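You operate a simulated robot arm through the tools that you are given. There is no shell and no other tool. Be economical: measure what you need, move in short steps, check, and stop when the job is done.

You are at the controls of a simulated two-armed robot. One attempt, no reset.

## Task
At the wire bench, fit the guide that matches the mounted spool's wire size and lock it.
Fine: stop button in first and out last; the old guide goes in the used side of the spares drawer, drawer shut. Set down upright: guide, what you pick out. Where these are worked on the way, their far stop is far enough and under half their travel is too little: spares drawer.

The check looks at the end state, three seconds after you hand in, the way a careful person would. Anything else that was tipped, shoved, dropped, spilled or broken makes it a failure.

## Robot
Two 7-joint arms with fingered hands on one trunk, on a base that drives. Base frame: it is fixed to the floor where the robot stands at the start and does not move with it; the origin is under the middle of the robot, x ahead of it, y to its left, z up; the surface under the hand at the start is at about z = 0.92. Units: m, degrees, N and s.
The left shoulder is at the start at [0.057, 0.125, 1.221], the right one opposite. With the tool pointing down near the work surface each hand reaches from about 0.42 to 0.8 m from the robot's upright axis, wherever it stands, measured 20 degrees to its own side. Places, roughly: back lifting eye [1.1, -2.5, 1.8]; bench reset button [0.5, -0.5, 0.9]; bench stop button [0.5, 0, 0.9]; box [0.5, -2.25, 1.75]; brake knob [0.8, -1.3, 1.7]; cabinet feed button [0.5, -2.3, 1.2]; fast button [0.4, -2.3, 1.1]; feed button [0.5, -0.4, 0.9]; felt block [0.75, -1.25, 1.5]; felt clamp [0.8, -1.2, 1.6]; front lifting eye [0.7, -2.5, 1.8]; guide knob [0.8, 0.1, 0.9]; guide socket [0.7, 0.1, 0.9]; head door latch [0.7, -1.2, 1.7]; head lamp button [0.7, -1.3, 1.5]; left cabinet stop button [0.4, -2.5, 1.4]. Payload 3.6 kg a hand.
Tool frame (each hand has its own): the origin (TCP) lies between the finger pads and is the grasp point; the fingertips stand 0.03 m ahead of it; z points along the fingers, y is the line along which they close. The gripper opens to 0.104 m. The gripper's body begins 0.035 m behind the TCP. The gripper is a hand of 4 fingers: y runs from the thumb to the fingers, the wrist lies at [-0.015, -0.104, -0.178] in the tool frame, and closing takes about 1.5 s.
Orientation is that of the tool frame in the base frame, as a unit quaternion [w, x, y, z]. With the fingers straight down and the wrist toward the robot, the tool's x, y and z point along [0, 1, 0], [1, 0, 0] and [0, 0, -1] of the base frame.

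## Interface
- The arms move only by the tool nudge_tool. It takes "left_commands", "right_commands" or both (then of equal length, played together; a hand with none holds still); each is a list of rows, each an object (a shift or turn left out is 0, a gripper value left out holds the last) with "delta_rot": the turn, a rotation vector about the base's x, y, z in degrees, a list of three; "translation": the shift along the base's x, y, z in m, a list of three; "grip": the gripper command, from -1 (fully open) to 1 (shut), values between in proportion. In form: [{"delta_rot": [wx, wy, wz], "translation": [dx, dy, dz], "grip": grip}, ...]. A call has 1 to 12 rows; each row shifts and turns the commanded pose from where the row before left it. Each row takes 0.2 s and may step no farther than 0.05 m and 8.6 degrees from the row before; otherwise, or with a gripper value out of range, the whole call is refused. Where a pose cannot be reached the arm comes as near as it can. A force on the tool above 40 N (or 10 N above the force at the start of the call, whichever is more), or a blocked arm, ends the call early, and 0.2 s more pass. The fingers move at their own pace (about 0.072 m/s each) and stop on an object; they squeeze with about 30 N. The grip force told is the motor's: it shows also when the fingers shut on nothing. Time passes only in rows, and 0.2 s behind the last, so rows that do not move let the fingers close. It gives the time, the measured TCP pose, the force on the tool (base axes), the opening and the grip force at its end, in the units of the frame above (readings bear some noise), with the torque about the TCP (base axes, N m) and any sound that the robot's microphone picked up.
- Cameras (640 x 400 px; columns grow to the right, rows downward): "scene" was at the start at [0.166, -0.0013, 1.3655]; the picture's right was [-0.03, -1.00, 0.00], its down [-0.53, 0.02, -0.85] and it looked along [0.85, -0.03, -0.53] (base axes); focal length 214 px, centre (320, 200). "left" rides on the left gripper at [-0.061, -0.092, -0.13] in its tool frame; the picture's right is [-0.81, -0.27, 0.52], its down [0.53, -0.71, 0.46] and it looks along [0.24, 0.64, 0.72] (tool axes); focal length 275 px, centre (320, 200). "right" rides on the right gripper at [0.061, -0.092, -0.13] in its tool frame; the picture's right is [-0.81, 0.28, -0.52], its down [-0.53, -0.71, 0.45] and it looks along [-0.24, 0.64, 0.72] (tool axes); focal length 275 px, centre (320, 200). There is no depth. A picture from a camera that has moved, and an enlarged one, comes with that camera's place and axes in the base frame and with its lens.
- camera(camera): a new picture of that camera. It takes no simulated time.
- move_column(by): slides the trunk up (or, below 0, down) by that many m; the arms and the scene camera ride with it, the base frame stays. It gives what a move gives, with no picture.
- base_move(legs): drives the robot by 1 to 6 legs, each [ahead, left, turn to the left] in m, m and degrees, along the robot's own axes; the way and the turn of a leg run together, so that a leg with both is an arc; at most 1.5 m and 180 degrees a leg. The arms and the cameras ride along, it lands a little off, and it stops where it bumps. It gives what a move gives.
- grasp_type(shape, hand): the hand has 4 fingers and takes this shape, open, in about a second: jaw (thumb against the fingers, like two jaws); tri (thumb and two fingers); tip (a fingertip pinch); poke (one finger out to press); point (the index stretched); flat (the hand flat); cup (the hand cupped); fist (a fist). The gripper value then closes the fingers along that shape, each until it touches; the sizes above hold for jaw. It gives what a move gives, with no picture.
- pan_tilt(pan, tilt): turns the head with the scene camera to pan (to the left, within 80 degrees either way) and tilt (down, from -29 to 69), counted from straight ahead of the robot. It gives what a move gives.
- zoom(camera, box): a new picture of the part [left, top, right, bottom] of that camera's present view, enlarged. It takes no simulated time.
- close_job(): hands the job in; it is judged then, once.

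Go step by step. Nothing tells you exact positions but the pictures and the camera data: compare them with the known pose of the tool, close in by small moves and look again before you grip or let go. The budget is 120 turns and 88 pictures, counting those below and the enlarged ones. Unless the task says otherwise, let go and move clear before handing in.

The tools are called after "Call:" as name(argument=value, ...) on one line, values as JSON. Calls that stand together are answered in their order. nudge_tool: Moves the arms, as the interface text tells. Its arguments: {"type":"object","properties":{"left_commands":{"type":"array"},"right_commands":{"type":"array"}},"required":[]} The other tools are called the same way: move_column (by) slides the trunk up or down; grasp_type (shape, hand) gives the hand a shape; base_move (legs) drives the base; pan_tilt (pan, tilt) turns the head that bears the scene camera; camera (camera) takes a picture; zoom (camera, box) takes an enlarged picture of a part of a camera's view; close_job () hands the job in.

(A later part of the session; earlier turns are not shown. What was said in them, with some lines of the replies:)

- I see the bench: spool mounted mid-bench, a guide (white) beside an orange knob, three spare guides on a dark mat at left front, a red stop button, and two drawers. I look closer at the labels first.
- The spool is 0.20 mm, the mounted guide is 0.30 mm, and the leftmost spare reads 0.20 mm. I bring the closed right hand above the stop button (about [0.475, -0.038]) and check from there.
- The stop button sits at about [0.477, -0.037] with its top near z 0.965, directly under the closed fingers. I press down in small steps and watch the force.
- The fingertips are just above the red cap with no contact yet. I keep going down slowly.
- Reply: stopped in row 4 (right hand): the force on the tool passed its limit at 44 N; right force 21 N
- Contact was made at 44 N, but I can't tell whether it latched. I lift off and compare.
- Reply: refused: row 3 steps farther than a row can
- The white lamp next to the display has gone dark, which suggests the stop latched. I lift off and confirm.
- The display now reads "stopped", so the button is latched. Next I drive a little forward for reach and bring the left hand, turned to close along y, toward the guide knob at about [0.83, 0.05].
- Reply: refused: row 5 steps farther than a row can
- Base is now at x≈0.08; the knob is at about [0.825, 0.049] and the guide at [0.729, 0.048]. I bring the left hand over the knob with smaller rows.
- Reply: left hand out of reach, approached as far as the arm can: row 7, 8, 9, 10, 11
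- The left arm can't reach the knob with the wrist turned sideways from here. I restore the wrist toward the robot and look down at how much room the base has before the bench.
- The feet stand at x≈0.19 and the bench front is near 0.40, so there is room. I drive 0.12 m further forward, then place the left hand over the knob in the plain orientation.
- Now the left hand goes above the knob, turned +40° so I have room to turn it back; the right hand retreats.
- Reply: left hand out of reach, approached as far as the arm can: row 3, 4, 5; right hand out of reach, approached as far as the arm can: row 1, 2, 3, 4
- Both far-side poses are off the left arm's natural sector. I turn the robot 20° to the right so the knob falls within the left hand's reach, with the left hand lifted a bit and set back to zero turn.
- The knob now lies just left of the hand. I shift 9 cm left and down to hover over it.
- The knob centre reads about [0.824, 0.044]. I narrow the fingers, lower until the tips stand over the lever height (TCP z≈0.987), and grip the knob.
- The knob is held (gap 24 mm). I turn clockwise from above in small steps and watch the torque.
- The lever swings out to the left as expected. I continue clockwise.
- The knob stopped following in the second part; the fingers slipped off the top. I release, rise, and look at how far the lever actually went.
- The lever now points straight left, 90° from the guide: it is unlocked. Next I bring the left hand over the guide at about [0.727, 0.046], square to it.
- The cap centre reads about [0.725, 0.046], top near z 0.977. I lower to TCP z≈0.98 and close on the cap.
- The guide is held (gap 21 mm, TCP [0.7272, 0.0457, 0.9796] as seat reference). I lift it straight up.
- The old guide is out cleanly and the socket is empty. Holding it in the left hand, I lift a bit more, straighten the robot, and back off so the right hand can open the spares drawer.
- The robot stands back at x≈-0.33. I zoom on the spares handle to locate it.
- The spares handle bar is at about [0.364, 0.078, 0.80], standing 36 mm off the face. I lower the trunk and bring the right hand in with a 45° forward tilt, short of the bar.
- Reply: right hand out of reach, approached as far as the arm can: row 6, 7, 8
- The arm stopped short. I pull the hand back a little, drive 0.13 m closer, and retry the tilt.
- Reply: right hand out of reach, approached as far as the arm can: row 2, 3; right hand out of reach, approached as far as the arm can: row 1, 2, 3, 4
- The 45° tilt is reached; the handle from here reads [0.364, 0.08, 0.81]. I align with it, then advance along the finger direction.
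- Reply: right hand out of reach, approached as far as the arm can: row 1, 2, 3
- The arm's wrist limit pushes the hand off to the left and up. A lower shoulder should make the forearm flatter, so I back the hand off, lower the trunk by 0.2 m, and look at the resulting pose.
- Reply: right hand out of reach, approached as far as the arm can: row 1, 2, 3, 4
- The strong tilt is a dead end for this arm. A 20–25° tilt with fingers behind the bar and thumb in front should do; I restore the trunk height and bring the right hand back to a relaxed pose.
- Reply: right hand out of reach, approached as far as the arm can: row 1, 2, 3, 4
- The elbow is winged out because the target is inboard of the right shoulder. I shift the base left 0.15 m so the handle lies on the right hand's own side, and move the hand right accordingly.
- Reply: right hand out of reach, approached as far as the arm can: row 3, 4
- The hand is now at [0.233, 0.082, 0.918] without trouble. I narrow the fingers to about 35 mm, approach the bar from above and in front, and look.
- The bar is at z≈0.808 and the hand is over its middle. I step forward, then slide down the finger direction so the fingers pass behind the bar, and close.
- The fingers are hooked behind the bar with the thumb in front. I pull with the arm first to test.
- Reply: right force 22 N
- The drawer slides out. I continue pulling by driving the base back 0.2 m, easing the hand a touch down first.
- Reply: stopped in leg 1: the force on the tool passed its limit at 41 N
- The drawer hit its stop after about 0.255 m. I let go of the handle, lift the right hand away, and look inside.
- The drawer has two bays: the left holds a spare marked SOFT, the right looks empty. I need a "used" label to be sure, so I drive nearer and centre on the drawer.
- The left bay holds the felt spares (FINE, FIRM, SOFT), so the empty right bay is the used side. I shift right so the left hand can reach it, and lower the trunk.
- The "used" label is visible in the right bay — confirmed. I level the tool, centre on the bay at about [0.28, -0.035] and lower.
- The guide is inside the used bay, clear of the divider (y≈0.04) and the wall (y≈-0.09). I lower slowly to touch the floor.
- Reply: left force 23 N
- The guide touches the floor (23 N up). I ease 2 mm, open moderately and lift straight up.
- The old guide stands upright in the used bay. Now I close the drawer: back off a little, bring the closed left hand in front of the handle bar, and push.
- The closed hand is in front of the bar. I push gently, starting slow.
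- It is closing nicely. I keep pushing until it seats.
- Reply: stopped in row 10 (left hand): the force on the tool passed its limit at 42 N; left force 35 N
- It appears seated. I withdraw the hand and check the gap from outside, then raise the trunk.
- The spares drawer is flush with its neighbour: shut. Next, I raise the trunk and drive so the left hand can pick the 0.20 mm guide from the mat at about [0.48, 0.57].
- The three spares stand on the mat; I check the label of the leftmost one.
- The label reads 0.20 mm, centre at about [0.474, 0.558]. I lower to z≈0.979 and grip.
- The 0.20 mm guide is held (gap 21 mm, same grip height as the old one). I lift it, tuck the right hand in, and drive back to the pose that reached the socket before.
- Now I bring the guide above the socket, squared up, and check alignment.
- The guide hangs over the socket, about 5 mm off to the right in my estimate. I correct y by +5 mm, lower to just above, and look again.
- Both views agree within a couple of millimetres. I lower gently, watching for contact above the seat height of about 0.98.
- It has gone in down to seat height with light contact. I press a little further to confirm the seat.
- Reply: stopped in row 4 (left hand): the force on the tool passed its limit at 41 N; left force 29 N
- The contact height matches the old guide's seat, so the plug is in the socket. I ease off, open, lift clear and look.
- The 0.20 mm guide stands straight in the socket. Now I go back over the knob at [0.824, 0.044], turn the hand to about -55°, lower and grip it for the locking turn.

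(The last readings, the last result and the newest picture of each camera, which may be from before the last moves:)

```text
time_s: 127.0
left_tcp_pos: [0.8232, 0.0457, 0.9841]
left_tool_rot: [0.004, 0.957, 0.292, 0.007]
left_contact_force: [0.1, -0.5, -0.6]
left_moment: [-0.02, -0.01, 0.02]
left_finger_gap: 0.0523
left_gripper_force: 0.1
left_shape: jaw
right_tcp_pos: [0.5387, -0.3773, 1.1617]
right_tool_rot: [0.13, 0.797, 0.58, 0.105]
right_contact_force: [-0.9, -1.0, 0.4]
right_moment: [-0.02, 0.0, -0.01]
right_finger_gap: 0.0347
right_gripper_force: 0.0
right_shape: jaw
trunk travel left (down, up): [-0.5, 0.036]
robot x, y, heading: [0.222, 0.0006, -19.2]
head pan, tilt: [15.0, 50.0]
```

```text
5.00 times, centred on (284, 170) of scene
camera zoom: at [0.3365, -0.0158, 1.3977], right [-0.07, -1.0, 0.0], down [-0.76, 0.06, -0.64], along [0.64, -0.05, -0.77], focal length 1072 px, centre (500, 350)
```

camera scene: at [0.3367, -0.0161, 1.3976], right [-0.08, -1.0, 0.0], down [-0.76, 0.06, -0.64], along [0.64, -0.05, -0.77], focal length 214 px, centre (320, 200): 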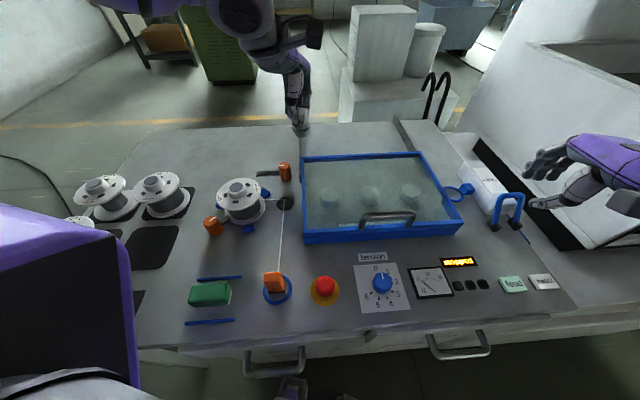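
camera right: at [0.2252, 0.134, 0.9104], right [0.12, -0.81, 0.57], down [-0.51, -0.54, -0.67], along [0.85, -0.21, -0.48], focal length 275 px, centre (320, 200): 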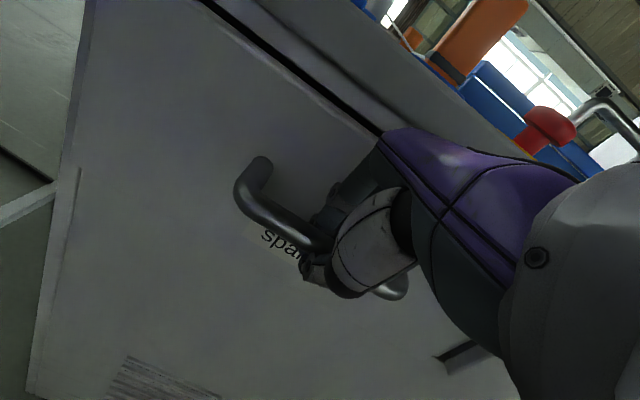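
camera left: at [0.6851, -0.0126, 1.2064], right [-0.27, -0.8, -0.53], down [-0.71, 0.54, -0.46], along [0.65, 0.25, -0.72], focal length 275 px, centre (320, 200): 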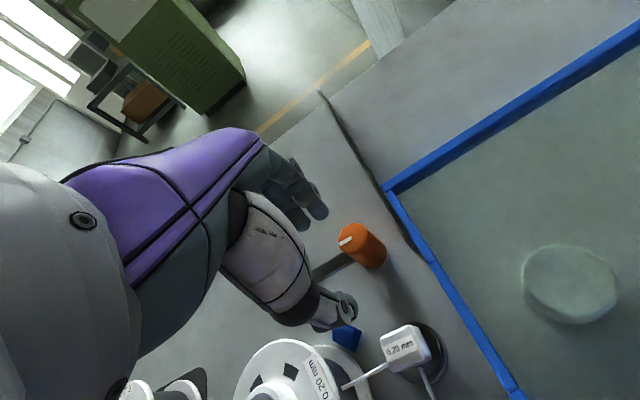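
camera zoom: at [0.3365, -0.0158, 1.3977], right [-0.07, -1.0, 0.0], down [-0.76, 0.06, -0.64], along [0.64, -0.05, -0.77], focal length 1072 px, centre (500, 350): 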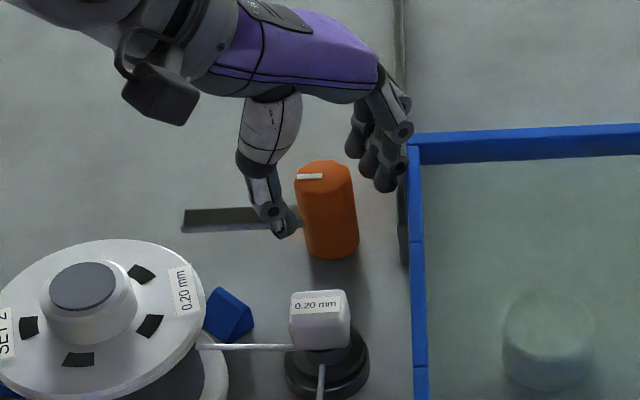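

The fingers straddle the knob cleanly. I grip and turn counter-clockwise.

Call:
nudge_tool(left_commands=[{"grip": 1}, {}, {}, {"delta_rot": [0, 0, 6]}, {"delta_rot": [0, 0, 6]}, {"delta_rot": [0, 0, 6]}, {"delta_rot": [0, 0, 6]}, {"delta_rot": [0, 0, 6]}, {"delta_rot": [0, 0, 6]}, {"delta_rot": [0, 0, 6]}, {}])

Call:
zoom(camera="scene", box=[220, 130, 348, 210])

```text
time_s: 129.4
left_tcp_pos: [0.8249, 0.0441, 0.9841]
left_tool_rot: [0.001, 0.789, 0.615, 0.007]
left_contact_force: [11.8, -11.4, -3.4]
left_moment: [-0.28, -0.4, -0.16]
left_finger_gap: 0.0227
left_gripper_force: 30.5
left_shape: jaw
right_tcp_pos: [0.5397, -0.3777, 1.1617]
right_tool_rot: [0.13, 0.798, 0.58, 0.104]
right_contact_force: [0.3, -0.1, 0.3]
right_moment: [0.03, -0.03, 0.0]
right_finger_gap: 0.0346
right_gripper_force: 0.0
right_shape: jaw
trunk travel left (down, up): [-0.5, 0.036]
robot x, y, heading: [0.2194, 0.001, -19.5]
head pan, tilt: [15.0, 50.0]
```

```text
5.00 times, centred on (284, 170) of scene
camera zoom: at [0.3385, -0.0174, 1.3975], right [-0.08, -1.0, 0.0], down [-0.76, 0.06, -0.64], along [0.64, -0.05, -0.77], focal length 1072 px, centre (500, 350)
```

zoom: 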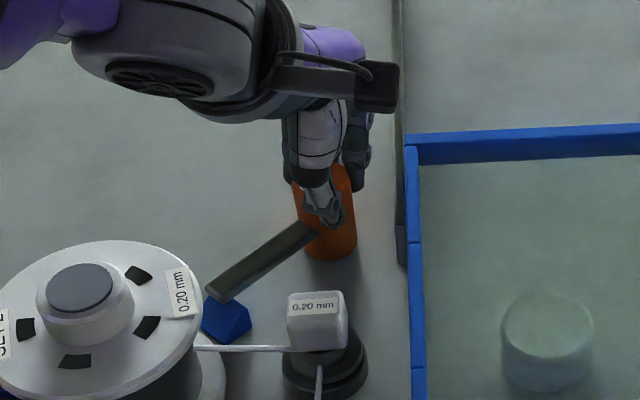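

The lever has come halfway. Since more turn would over-twist the arm, I release, go back 48° and re-grip, then finish the turn.

Call:
nudge_tool(left_commands=[{"delta_rot": [0, 0, 5]}, {"delta_rot": [0, 0, 5]}, {"delta_rot": [0, 0, 5]}, {"grip": 0.0}, {}, {"translation": [0, 0, 0.03]}, {"delta_rot": [0, 0, -8]}, {"delta_rot": [0, 0, -8]}, {"delta_rot": [0, 0, -8]}, {"delta_rot": [0, 0, -8]}, {"delta_rot": [0, 0, -8]}, {"delta_rot": [0, 0, -8]}])

Call:
zoom(camera="scene", box=[220, 130, 348, 210])

```text
time_s: 132.0
left_tcp_pos: [0.8249, 0.0469, 1.0148]
left_tool_rot: [0.004, 0.931, 0.366, 0.007]
left_contact_force: [0.0, -0.3, 0.5]
left_moment: [-0.02, -0.04, 0.02]
left_finger_gap: 0.0517
left_gripper_force: 0.1
left_shape: jaw
right_tcp_pos: [0.5389, -0.375, 1.1634]
right_tool_rot: [0.131, 0.798, 0.579, 0.104]
right_contact_force: [0.5, 0.1, 0.0]
right_moment: [0.01, -0.03, -0.02]
right_finger_gap: 0.0348
right_gripper_force: 0.1
right_shape: jaw
trunk travel left (down, up): [-0.5, 0.036]
robot x, y, heading: [0.2206, 0.0006, -19.2]
head pan, tilt: [15.0, 50.0]
```

```text
5.00 times, centred on (284, 170) of scene
camera zoom: at [0.3371, -0.0143, 1.3976], right [-0.07, -1.0, 0.0], down [-0.76, 0.06, -0.64], along [0.64, -0.05, -0.77], focal length 1072 px, centre (500, 350)
```

zoom: 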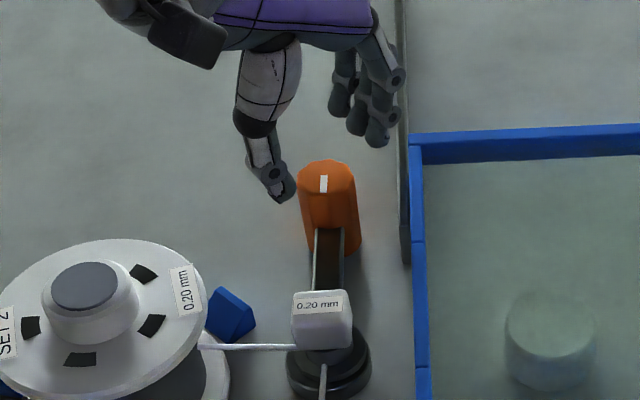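

The lever snapped home over the guide, just as it was at first: locked. I lift the left hand, return the robot to its start place, and ready the right hand for releasing the stop button.

Call:
nudge_tool(left_commands=[{"translation": [0, 0, 0.045]}, {"translation": [0, 0, 0.045]}, {"translation": [-0.02, 0.02, 0.04]}, {"translation": [-0.03, 0.02, 0.03]}, {}])

Call:
base_move(legs=[[0, 0, 19.3], [-0.24, 0, 0]])

Call:
nudge_tool(right_commands=[{"translation": [0.015, 0.04, 0], "delta_rot": [0, 5, 0], "grip": -0.35}, {"translation": [0.015, 0.04, 0], "delta_rot": [0, 5, 0]}, {"translation": [0.01, 0.04, 0], "delta_rot": [0, 5, 0]}, {"translation": [0.01, 0.04, -0.01], "delta_rot": [0, 4.2, 0]}, {"translation": [0, 0.03, -0.03]}, {}])

Call:
camera(camera="right")

```text
time_s: 133.2
left_tcp_pos: [0.7738, 0.0854, 1.174]
left_tool_rot: [0.003, 0.931, 0.365, 0.007]
left_contact_force: [0.4, -0.5, 0.7]
left_moment: [-0.01, 0.02, 0.01]
left_finger_gap: 0.0519
left_gripper_force: 0.1
left_shape: jaw
right_tcp_pos: [0.5397, -0.3778, 1.162]
right_tool_rot: [0.13, 0.797, 0.581, 0.104]
right_contact_force: [0.2, 0.1, 0.5]
right_moment: [0.0, 0.0, -0.01]
right_finger_gap: 0.0348
right_gripper_force: 0.1
right_shape: jaw
trunk travel left (down, up): [-0.5, 0.036]
robot x, y, heading: [0.2215, 0.0025, -19.1]
head pan, tilt: [15.0, 50.0]
```

```text
time_s: 136.0
left_tcp_pos: [0.4768, 0.2631, 1.1736]
left_tool_rot: [0.002, 0.858, 0.514, 0.007]
left_contact_force: [0.0, -0.1, -0.7]
left_moment: [-0.01, -0.01, 0.0]
left_finger_gap: 0.0518
left_gripper_force: 0.0
left_shape: jaw
right_tcp_pos: [0.4071, -0.2497, 1.1622]
right_tool_rot: [0.111, 0.69, 0.705, 0.124]
right_contact_force: [0.0, -0.5, -0.3]
right_moment: [-0.01, 0.01, 0.02]
right_finger_gap: 0.0348
right_gripper_force: 0.0
right_shape: jaw
trunk travel left (down, up): [-0.5, 0.036]
robot x, y, heading: [-0.0139, 0.0032, -0.4]
head pan, tilt: [15.0, 50.0]
```

```text
time_s: 137.4
left_tcp_pos: [0.4774, 0.2624, 1.1735]
left_tool_rot: [0.001, 0.857, 0.515, 0.007]
left_contact_force: [-0.7, -0.4, 0.3]
left_moment: [-0.03, -0.02, 0.0]
left_finger_gap: 0.0519
left_gripper_force: 0.1
left_shape: jaw
right_tcp_pos: [0.4561, -0.0613, 1.1226]
right_tool_rot: [-0.008, 0.701, 0.713, 0.007]
right_contact_force: [0.4, 0.9, -0.1]
right_moment: [0.0, -0.01, 0.02]
right_finger_gap: 0.0697
right_gripper_force: 0.0
right_shape: jaw
trunk travel left (down, up): [-0.5, 0.036]
robot x, y, heading: [-0.0144, 0.003, -0.2]
head pan, tilt: [15.0, 50.0]
```

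```text
9 pictures are left
camera right: at [0.3634, -0.0047, 1.255], right [0.29, -0.82, 0.5], down [-0.71, -0.53, -0.47], along [0.65, -0.22, -0.73], focal length 275 px, centre (320, 200)
```

right: 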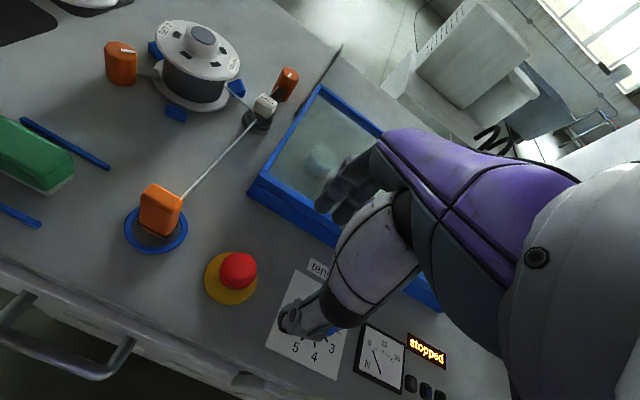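

The stop button is at [0.477, -0.037]. I lower the open right hand around its head and grip it.

Call:
nudge_tool(right_commands=[{"translation": [0.021, 0.024, 0]}, {"translation": [0, 0, -0.045]}, {"translation": [0, 0, -0.045]}, {"translation": [0, 0, -0.035]}, {"translation": [0, 0, -0.02]}, {"translation": [0, 0, -0.007]}, {"grip": 1}, {}, {}, {}])

Call:
zoom(camera="right", box=[220, 180, 460, 330])

```text
time_s: 139.6
left_tcp_pos: [0.4774, 0.2638, 1.173]
left_tool_rot: [0.002, 0.857, 0.515, 0.007]
left_contact_force: [1.0, 0.6, 0.1]
left_moment: [0.02, 0.03, -0.02]
left_finger_gap: 0.0518
left_gripper_force: 0.0
left_shape: jaw
right_tcp_pos: [0.4763, -0.0369, 0.9702]
right_tool_rot: [-0.008, 0.701, 0.713, 0.008]
right_contact_force: [-1.8, 0.3, -0.5]
right_moment: [0.02, 0.02, 0.02]
right_finger_gap: 0.0321
right_gripper_force: 30.3
right_shape: jaw
trunk travel left (down, up): [-0.5, 0.036]
robot x, y, heading: [-0.0155, 0.0, -0.2]
head pan, tilt: [15.0, 50.0]
```

```text
2.67 times, centred on (340, 255) of right
camera zoom: at [0.3833, 0.0197, 1.1021], right [0.29, -0.82, 0.5], down [-0.7, -0.53, -0.47], along [0.65, -0.22, -0.73], focal length 734 px, centre (267, 53)
```

zoom: 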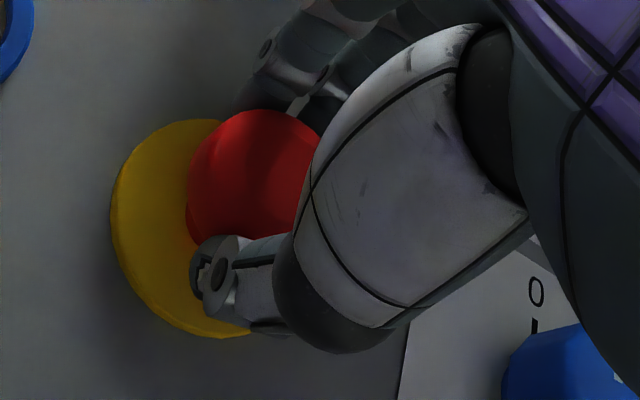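

The head is held. I twist it clockwise with a slight upward pull, then check the display.

Call:
nudge_tool(right_commands=[{"delta_rot": [0, 0, -7]}, {"delta_rot": [0, 0, -7]}, {"delta_rot": [0, 0, -7]}, {"delta_rot": [0, 0, -7]}, {"delta_rot": [0, 0, -7]}, {"delta_rot": [0, 0, -7]}, {"translation": [0, 0, 0.002]}, {"translation": [0, 0, 0.002]}, {}])

Call:
zoom(camera="right", box=[220, 150, 620, 400])

```text
time_s: 141.6
left_tcp_pos: [0.4791, 0.2658, 1.1723]
left_tool_rot: [0.002, 0.857, 0.515, 0.006]
left_contact_force: [0.4, 0.5, -0.5]
left_moment: [0.01, -0.01, 0.0]
left_finger_gap: 0.0518
left_gripper_force: 0.0
left_shape: jaw
right_tcp_pos: [0.4801, -0.0326, 0.9741]
right_tool_rot: [-0.006, 0.909, 0.417, 0.011]
right_contact_force: [17.7, 25.9, 4.9]
right_moment: [0.53, -0.76, 0.86]
right_finger_gap: 0.0287
right_gripper_force: 30.2
right_shape: jaw
trunk travel left (down, up): [-0.5, 0.036]
robot x, y, heading: [-0.0169, 0.0038, -0.1]
head pan, tilt: [15.0, 50.0]
```

```text
1.60 times, centred on (420, 275) of right
camera zoom: at [0.4481, 0.0705, 1.1075], right [-0.33, -0.8, 0.5], down [-0.88, 0.07, -0.47], along [0.34, -0.59, -0.73], focal length 440 px, centre (160, 80)
```

zoom: 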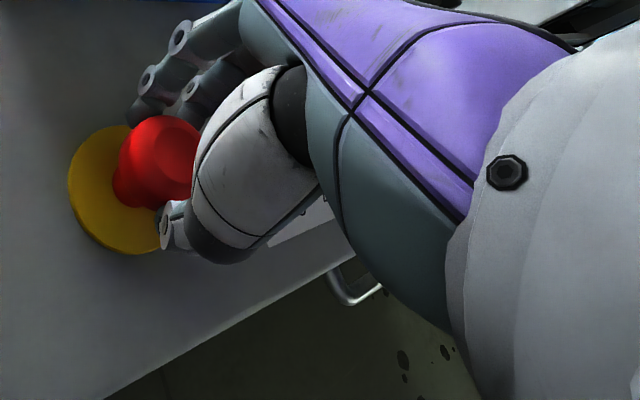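

There was a solid twist torque. I open, lift off and look at the display.

Call:
nudge_tool(right_commands=[{"grip": -0.35}, {}, {"translation": [0, 0, 0.03]}, {"translation": [0, 0, 0.045]}, {"translation": [0, 0, 0.045], "delta_rot": [0, 0, 8]}, {"translation": [-0.02, -0.03, 0.03], "delta_rot": [0, 0, 8]}, {"translation": [-0.03, 0, 0], "delta_rot": [0, 0, 8]}, {"delta_rot": [0, 0, 8]}, {"delta_rot": [0, 0, 8]}])

Call:
zoom(camera="scene", box=[290, 180, 610, 380])

```text
time_s: 143.6
left_tcp_pos: [0.4779, 0.2633, 1.1745]
left_tool_rot: [0.002, 0.858, 0.514, 0.008]
left_contact_force: [-0.5, 0.4, 1.0]
left_moment: [0.0, -0.04, 0.0]
left_finger_gap: 0.0516
left_gripper_force: 0.1
left_shape: jaw
right_tcp_pos: [0.4276, -0.0667, 1.1242]
right_tool_rot: [-0.007, 0.713, 0.701, 0.007]
right_contact_force: [0.5, -0.7, -0.4]
right_moment: [-0.04, 0.03, 0.03]
right_finger_gap: 0.0697
right_gripper_force: 0.0
right_shape: jaw
trunk travel left (down, up): [-0.5, 0.036]
robot x, y, heading: [-0.0203, 0.004, -0.1]
head pan, tilt: [15.0, 50.0]
```

```text
2.00 times, centred on (450, 280) of scene
camera zoom: at [0.0984, 0.0235, 1.3977], right [0.25, -0.97, 0.0], down [-0.74, -0.2, -0.64], along [0.62, 0.16, -0.77], focal length 429 px, centre (60, 40)
```

zoom: 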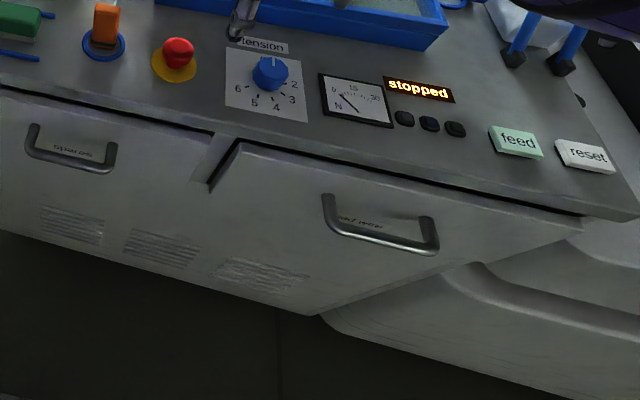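

It still reads "stopped", so I try pulling it out: grip lower under the head and pull straight up.

Call:
nudge_tool(right_commands=[{"translation": [0.03, 0.02, 0], "delta_rot": [0, 0, 1]}, {"translation": [0.0195, 0.0097, -0.03]}, {"translation": [0, 0, -0.045]}, {"translation": [0, 0, -0.045]}, {"translation": [0, 0, -0.03]}, {"translation": [0, 0, -0.01]}, {"grip": 1}, {}, {}, {}])

Call:
nudge_tool(right_commands=[{"translation": [0, 0, 0.003]}, {"translation": [0, 0, 0.003]}, {"translation": [0, 0, 0.003]}, {"translation": [0, 0, 0.003]}, {"translation": [0, 0, 0.003]}])

Call:
zoom(camera="scene", box=[290, 180, 610, 380])

```text
time_s: 145.8
left_tcp_pos: [0.478, 0.263, 1.1732]
left_tool_rot: [0.003, 0.858, 0.514, 0.007]
left_contact_force: [0.2, 0.8, -0.5]
left_moment: [-0.01, -0.03, 0.0]
left_finger_gap: 0.0519
left_gripper_force: 0.1
left_shape: jaw
right_tcp_pos: [0.4777, -0.0378, 0.9645]
right_tool_rot: [-0.009, 0.708, 0.706, 0.006]
right_contact_force: [-4.0, -0.4, -5.5]
right_moment: [0.05, 0.14, 0.02]
right_finger_gap: 0.0306
right_gripper_force: 29.9
right_shape: jaw
trunk travel left (down, up): [-0.5, 0.036]
robot x, y, heading: [-0.0213, 0.0034, 0.0]
head pan, tilt: [15.0, 50.0]
```

```text
time_s: 147.0
left_tcp_pos: [0.4794, 0.2642, 1.1717]
left_tool_rot: [0.0, 0.857, 0.515, 0.006]
left_contact_force: [0.2, 0.0, 0.4]
left_moment: [-0.04, 0.01, -0.04]
left_finger_gap: 0.0517
left_gripper_force: 0.1
left_shape: jaw
right_tcp_pos: [0.4767, -0.0383, 0.973]
right_tool_rot: [-0.01, 0.707, 0.707, 0.001]
right_contact_force: [-2.0, 6.9, -39.8]
right_moment: [0.13, 0.2, 0.1]
right_finger_gap: 0.028
right_gripper_force: 29.5
right_shape: jaw
trunk travel left (down, up): [-0.5, 0.036]
robot x, y, heading: [-0.0143, -0.0002, -0.5]
head pan, tilt: [15.0, 50.0]
```

```text
2.00 times, centred on (450, 280) of scene
camera zoom: at [0.102, 0.0246, 1.3969], right [0.26, -0.97, 0.0], down [-0.74, -0.2, -0.64], along [0.62, 0.16, -0.77], focal length 429 px, centre (60, 40)
```

zoom: 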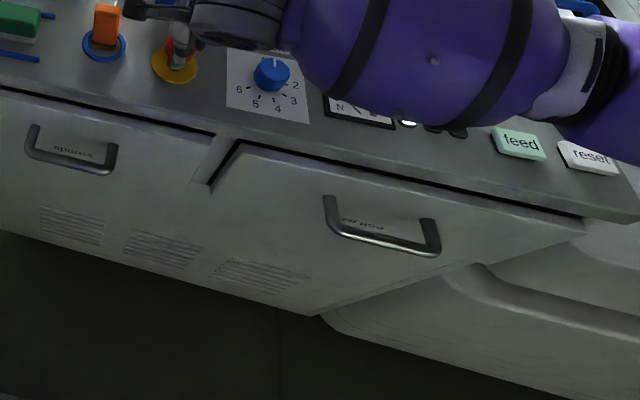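

The white lamp is lit again: the button came out. I open the fingers, lift clear, tuck away, and check everything.

Call:
nudge_tool(right_commands=[{"grip": -0.35}, {}, {}, {"translation": [0, 0, 0.03]}, {"translation": [0, 0, 0.045]}, {"translation": [0, 0, 0.045]}, {"translation": [-0.02, -0.03, 0.03]}, {"translation": [-0.03, -0.03, 0.02]}, {"translation": [0, -0.04, 0.02]}])

Call:
pan_tilt(pan=0, tilt=45)

Call:
camera(camera="scene")

Call:
zoom(camera="scene", box=[230, 110, 550, 310])

```text
time_s: 149.0
left_tcp_pos: [0.4781, 0.2635, 1.1736]
left_tool_rot: [0.002, 0.857, 0.514, 0.008]
left_contact_force: [0.3, -0.1, 0.8]
left_moment: [0.0, 0.01, 0.01]
left_finger_gap: 0.0517
left_gripper_force: 0.0
left_shape: jaw
right_tcp_pos: [0.4248, -0.1392, 1.1704]
right_tool_rot: [-0.007, 0.707, 0.707, 0.008]
right_contact_force: [-0.8, -0.3, -0.3]
right_moment: [-0.01, -0.02, 0.0]
right_finger_gap: 0.0698
right_gripper_force: 0.1
right_shape: jaw
trunk travel left (down, up): [-0.5, 0.036]
robot x, y, heading: [-0.0202, 0.0041, 0.1]
head pan, tilt: [15.0, 50.0]
```

```text
time_s: 149.8
left_tcp_pos: [0.4775, 0.2631, 1.1742]
left_tool_rot: [0.003, 0.858, 0.514, 0.007]
left_contact_force: [-0.1, 0.0, -0.6]
left_moment: [-0.05, -0.01, 0.01]
left_finger_gap: 0.0519
left_gripper_force: 0.1
left_shape: jaw
right_tcp_pos: [0.4266, -0.1379, 1.1706]
right_tool_rot: [-0.008, 0.707, 0.707, 0.008]
right_contact_force: [0.7, 0.7, 0.4]
right_moment: [-0.03, 0.0, 0.01]
right_finger_gap: 0.0698
right_gripper_force: 0.1
right_shape: jaw
trunk travel left (down, up): [-0.5, 0.036]
robot x, y, heading: [-0.0207, 0.0037, -0.1]
head pan, tilt: [0.0, 45.0]
```

```text
4 pictures are left
camera scene: at [0.1055, 0.0042, 1.4046], right [0.0, -1.0, 0.0], down [-0.71, 0.0, -0.71], along [0.71, 0.0, -0.71], focal length 214 px, centre (320, 200)
```

scene: 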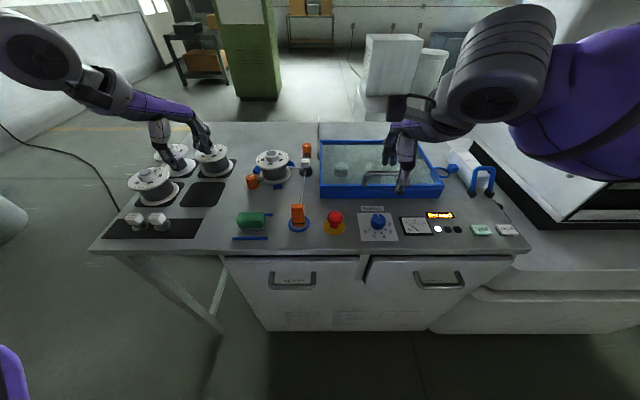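

```text
2.00 times, centred on (390, 210) of scene
camera zoom: at [0.1055, 0.0042, 1.4046], right [0.0, -1.0, 0.0], down [-0.71, 0.0, -0.71], along [0.71, 0.0, -0.71], focal length 429 px, centre (180, 180)
```

zoom: 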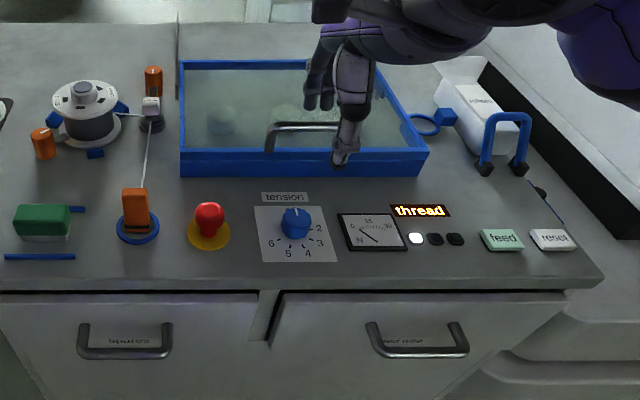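

The 0.20 mm guide is fitted and locked, with the stop button pressed first and pulled out last; the old 0.30 mm guide stands upright in the used side of the spares drawer, which is shut, and the display now shows "thread" instead of "guide size".

Call:
close_job()

```text
The job is handed in.
```

The 0.20 mm guide, matching the mounted spool, is seated and its lever is locked. The stop button went in first and came out last.

- **Old guide:** the 0.30 mm guide stands upright in the used side of the spares drawer. I pulled that drawer to its stop and then shut it.
- **Display:** it changed from "guide size" to "thread". I did no threading, since the job didn't ask for it.
- **Stop button:** a clockwise twist didn't release it, so I pulled it straight up; the white lamp lit again.
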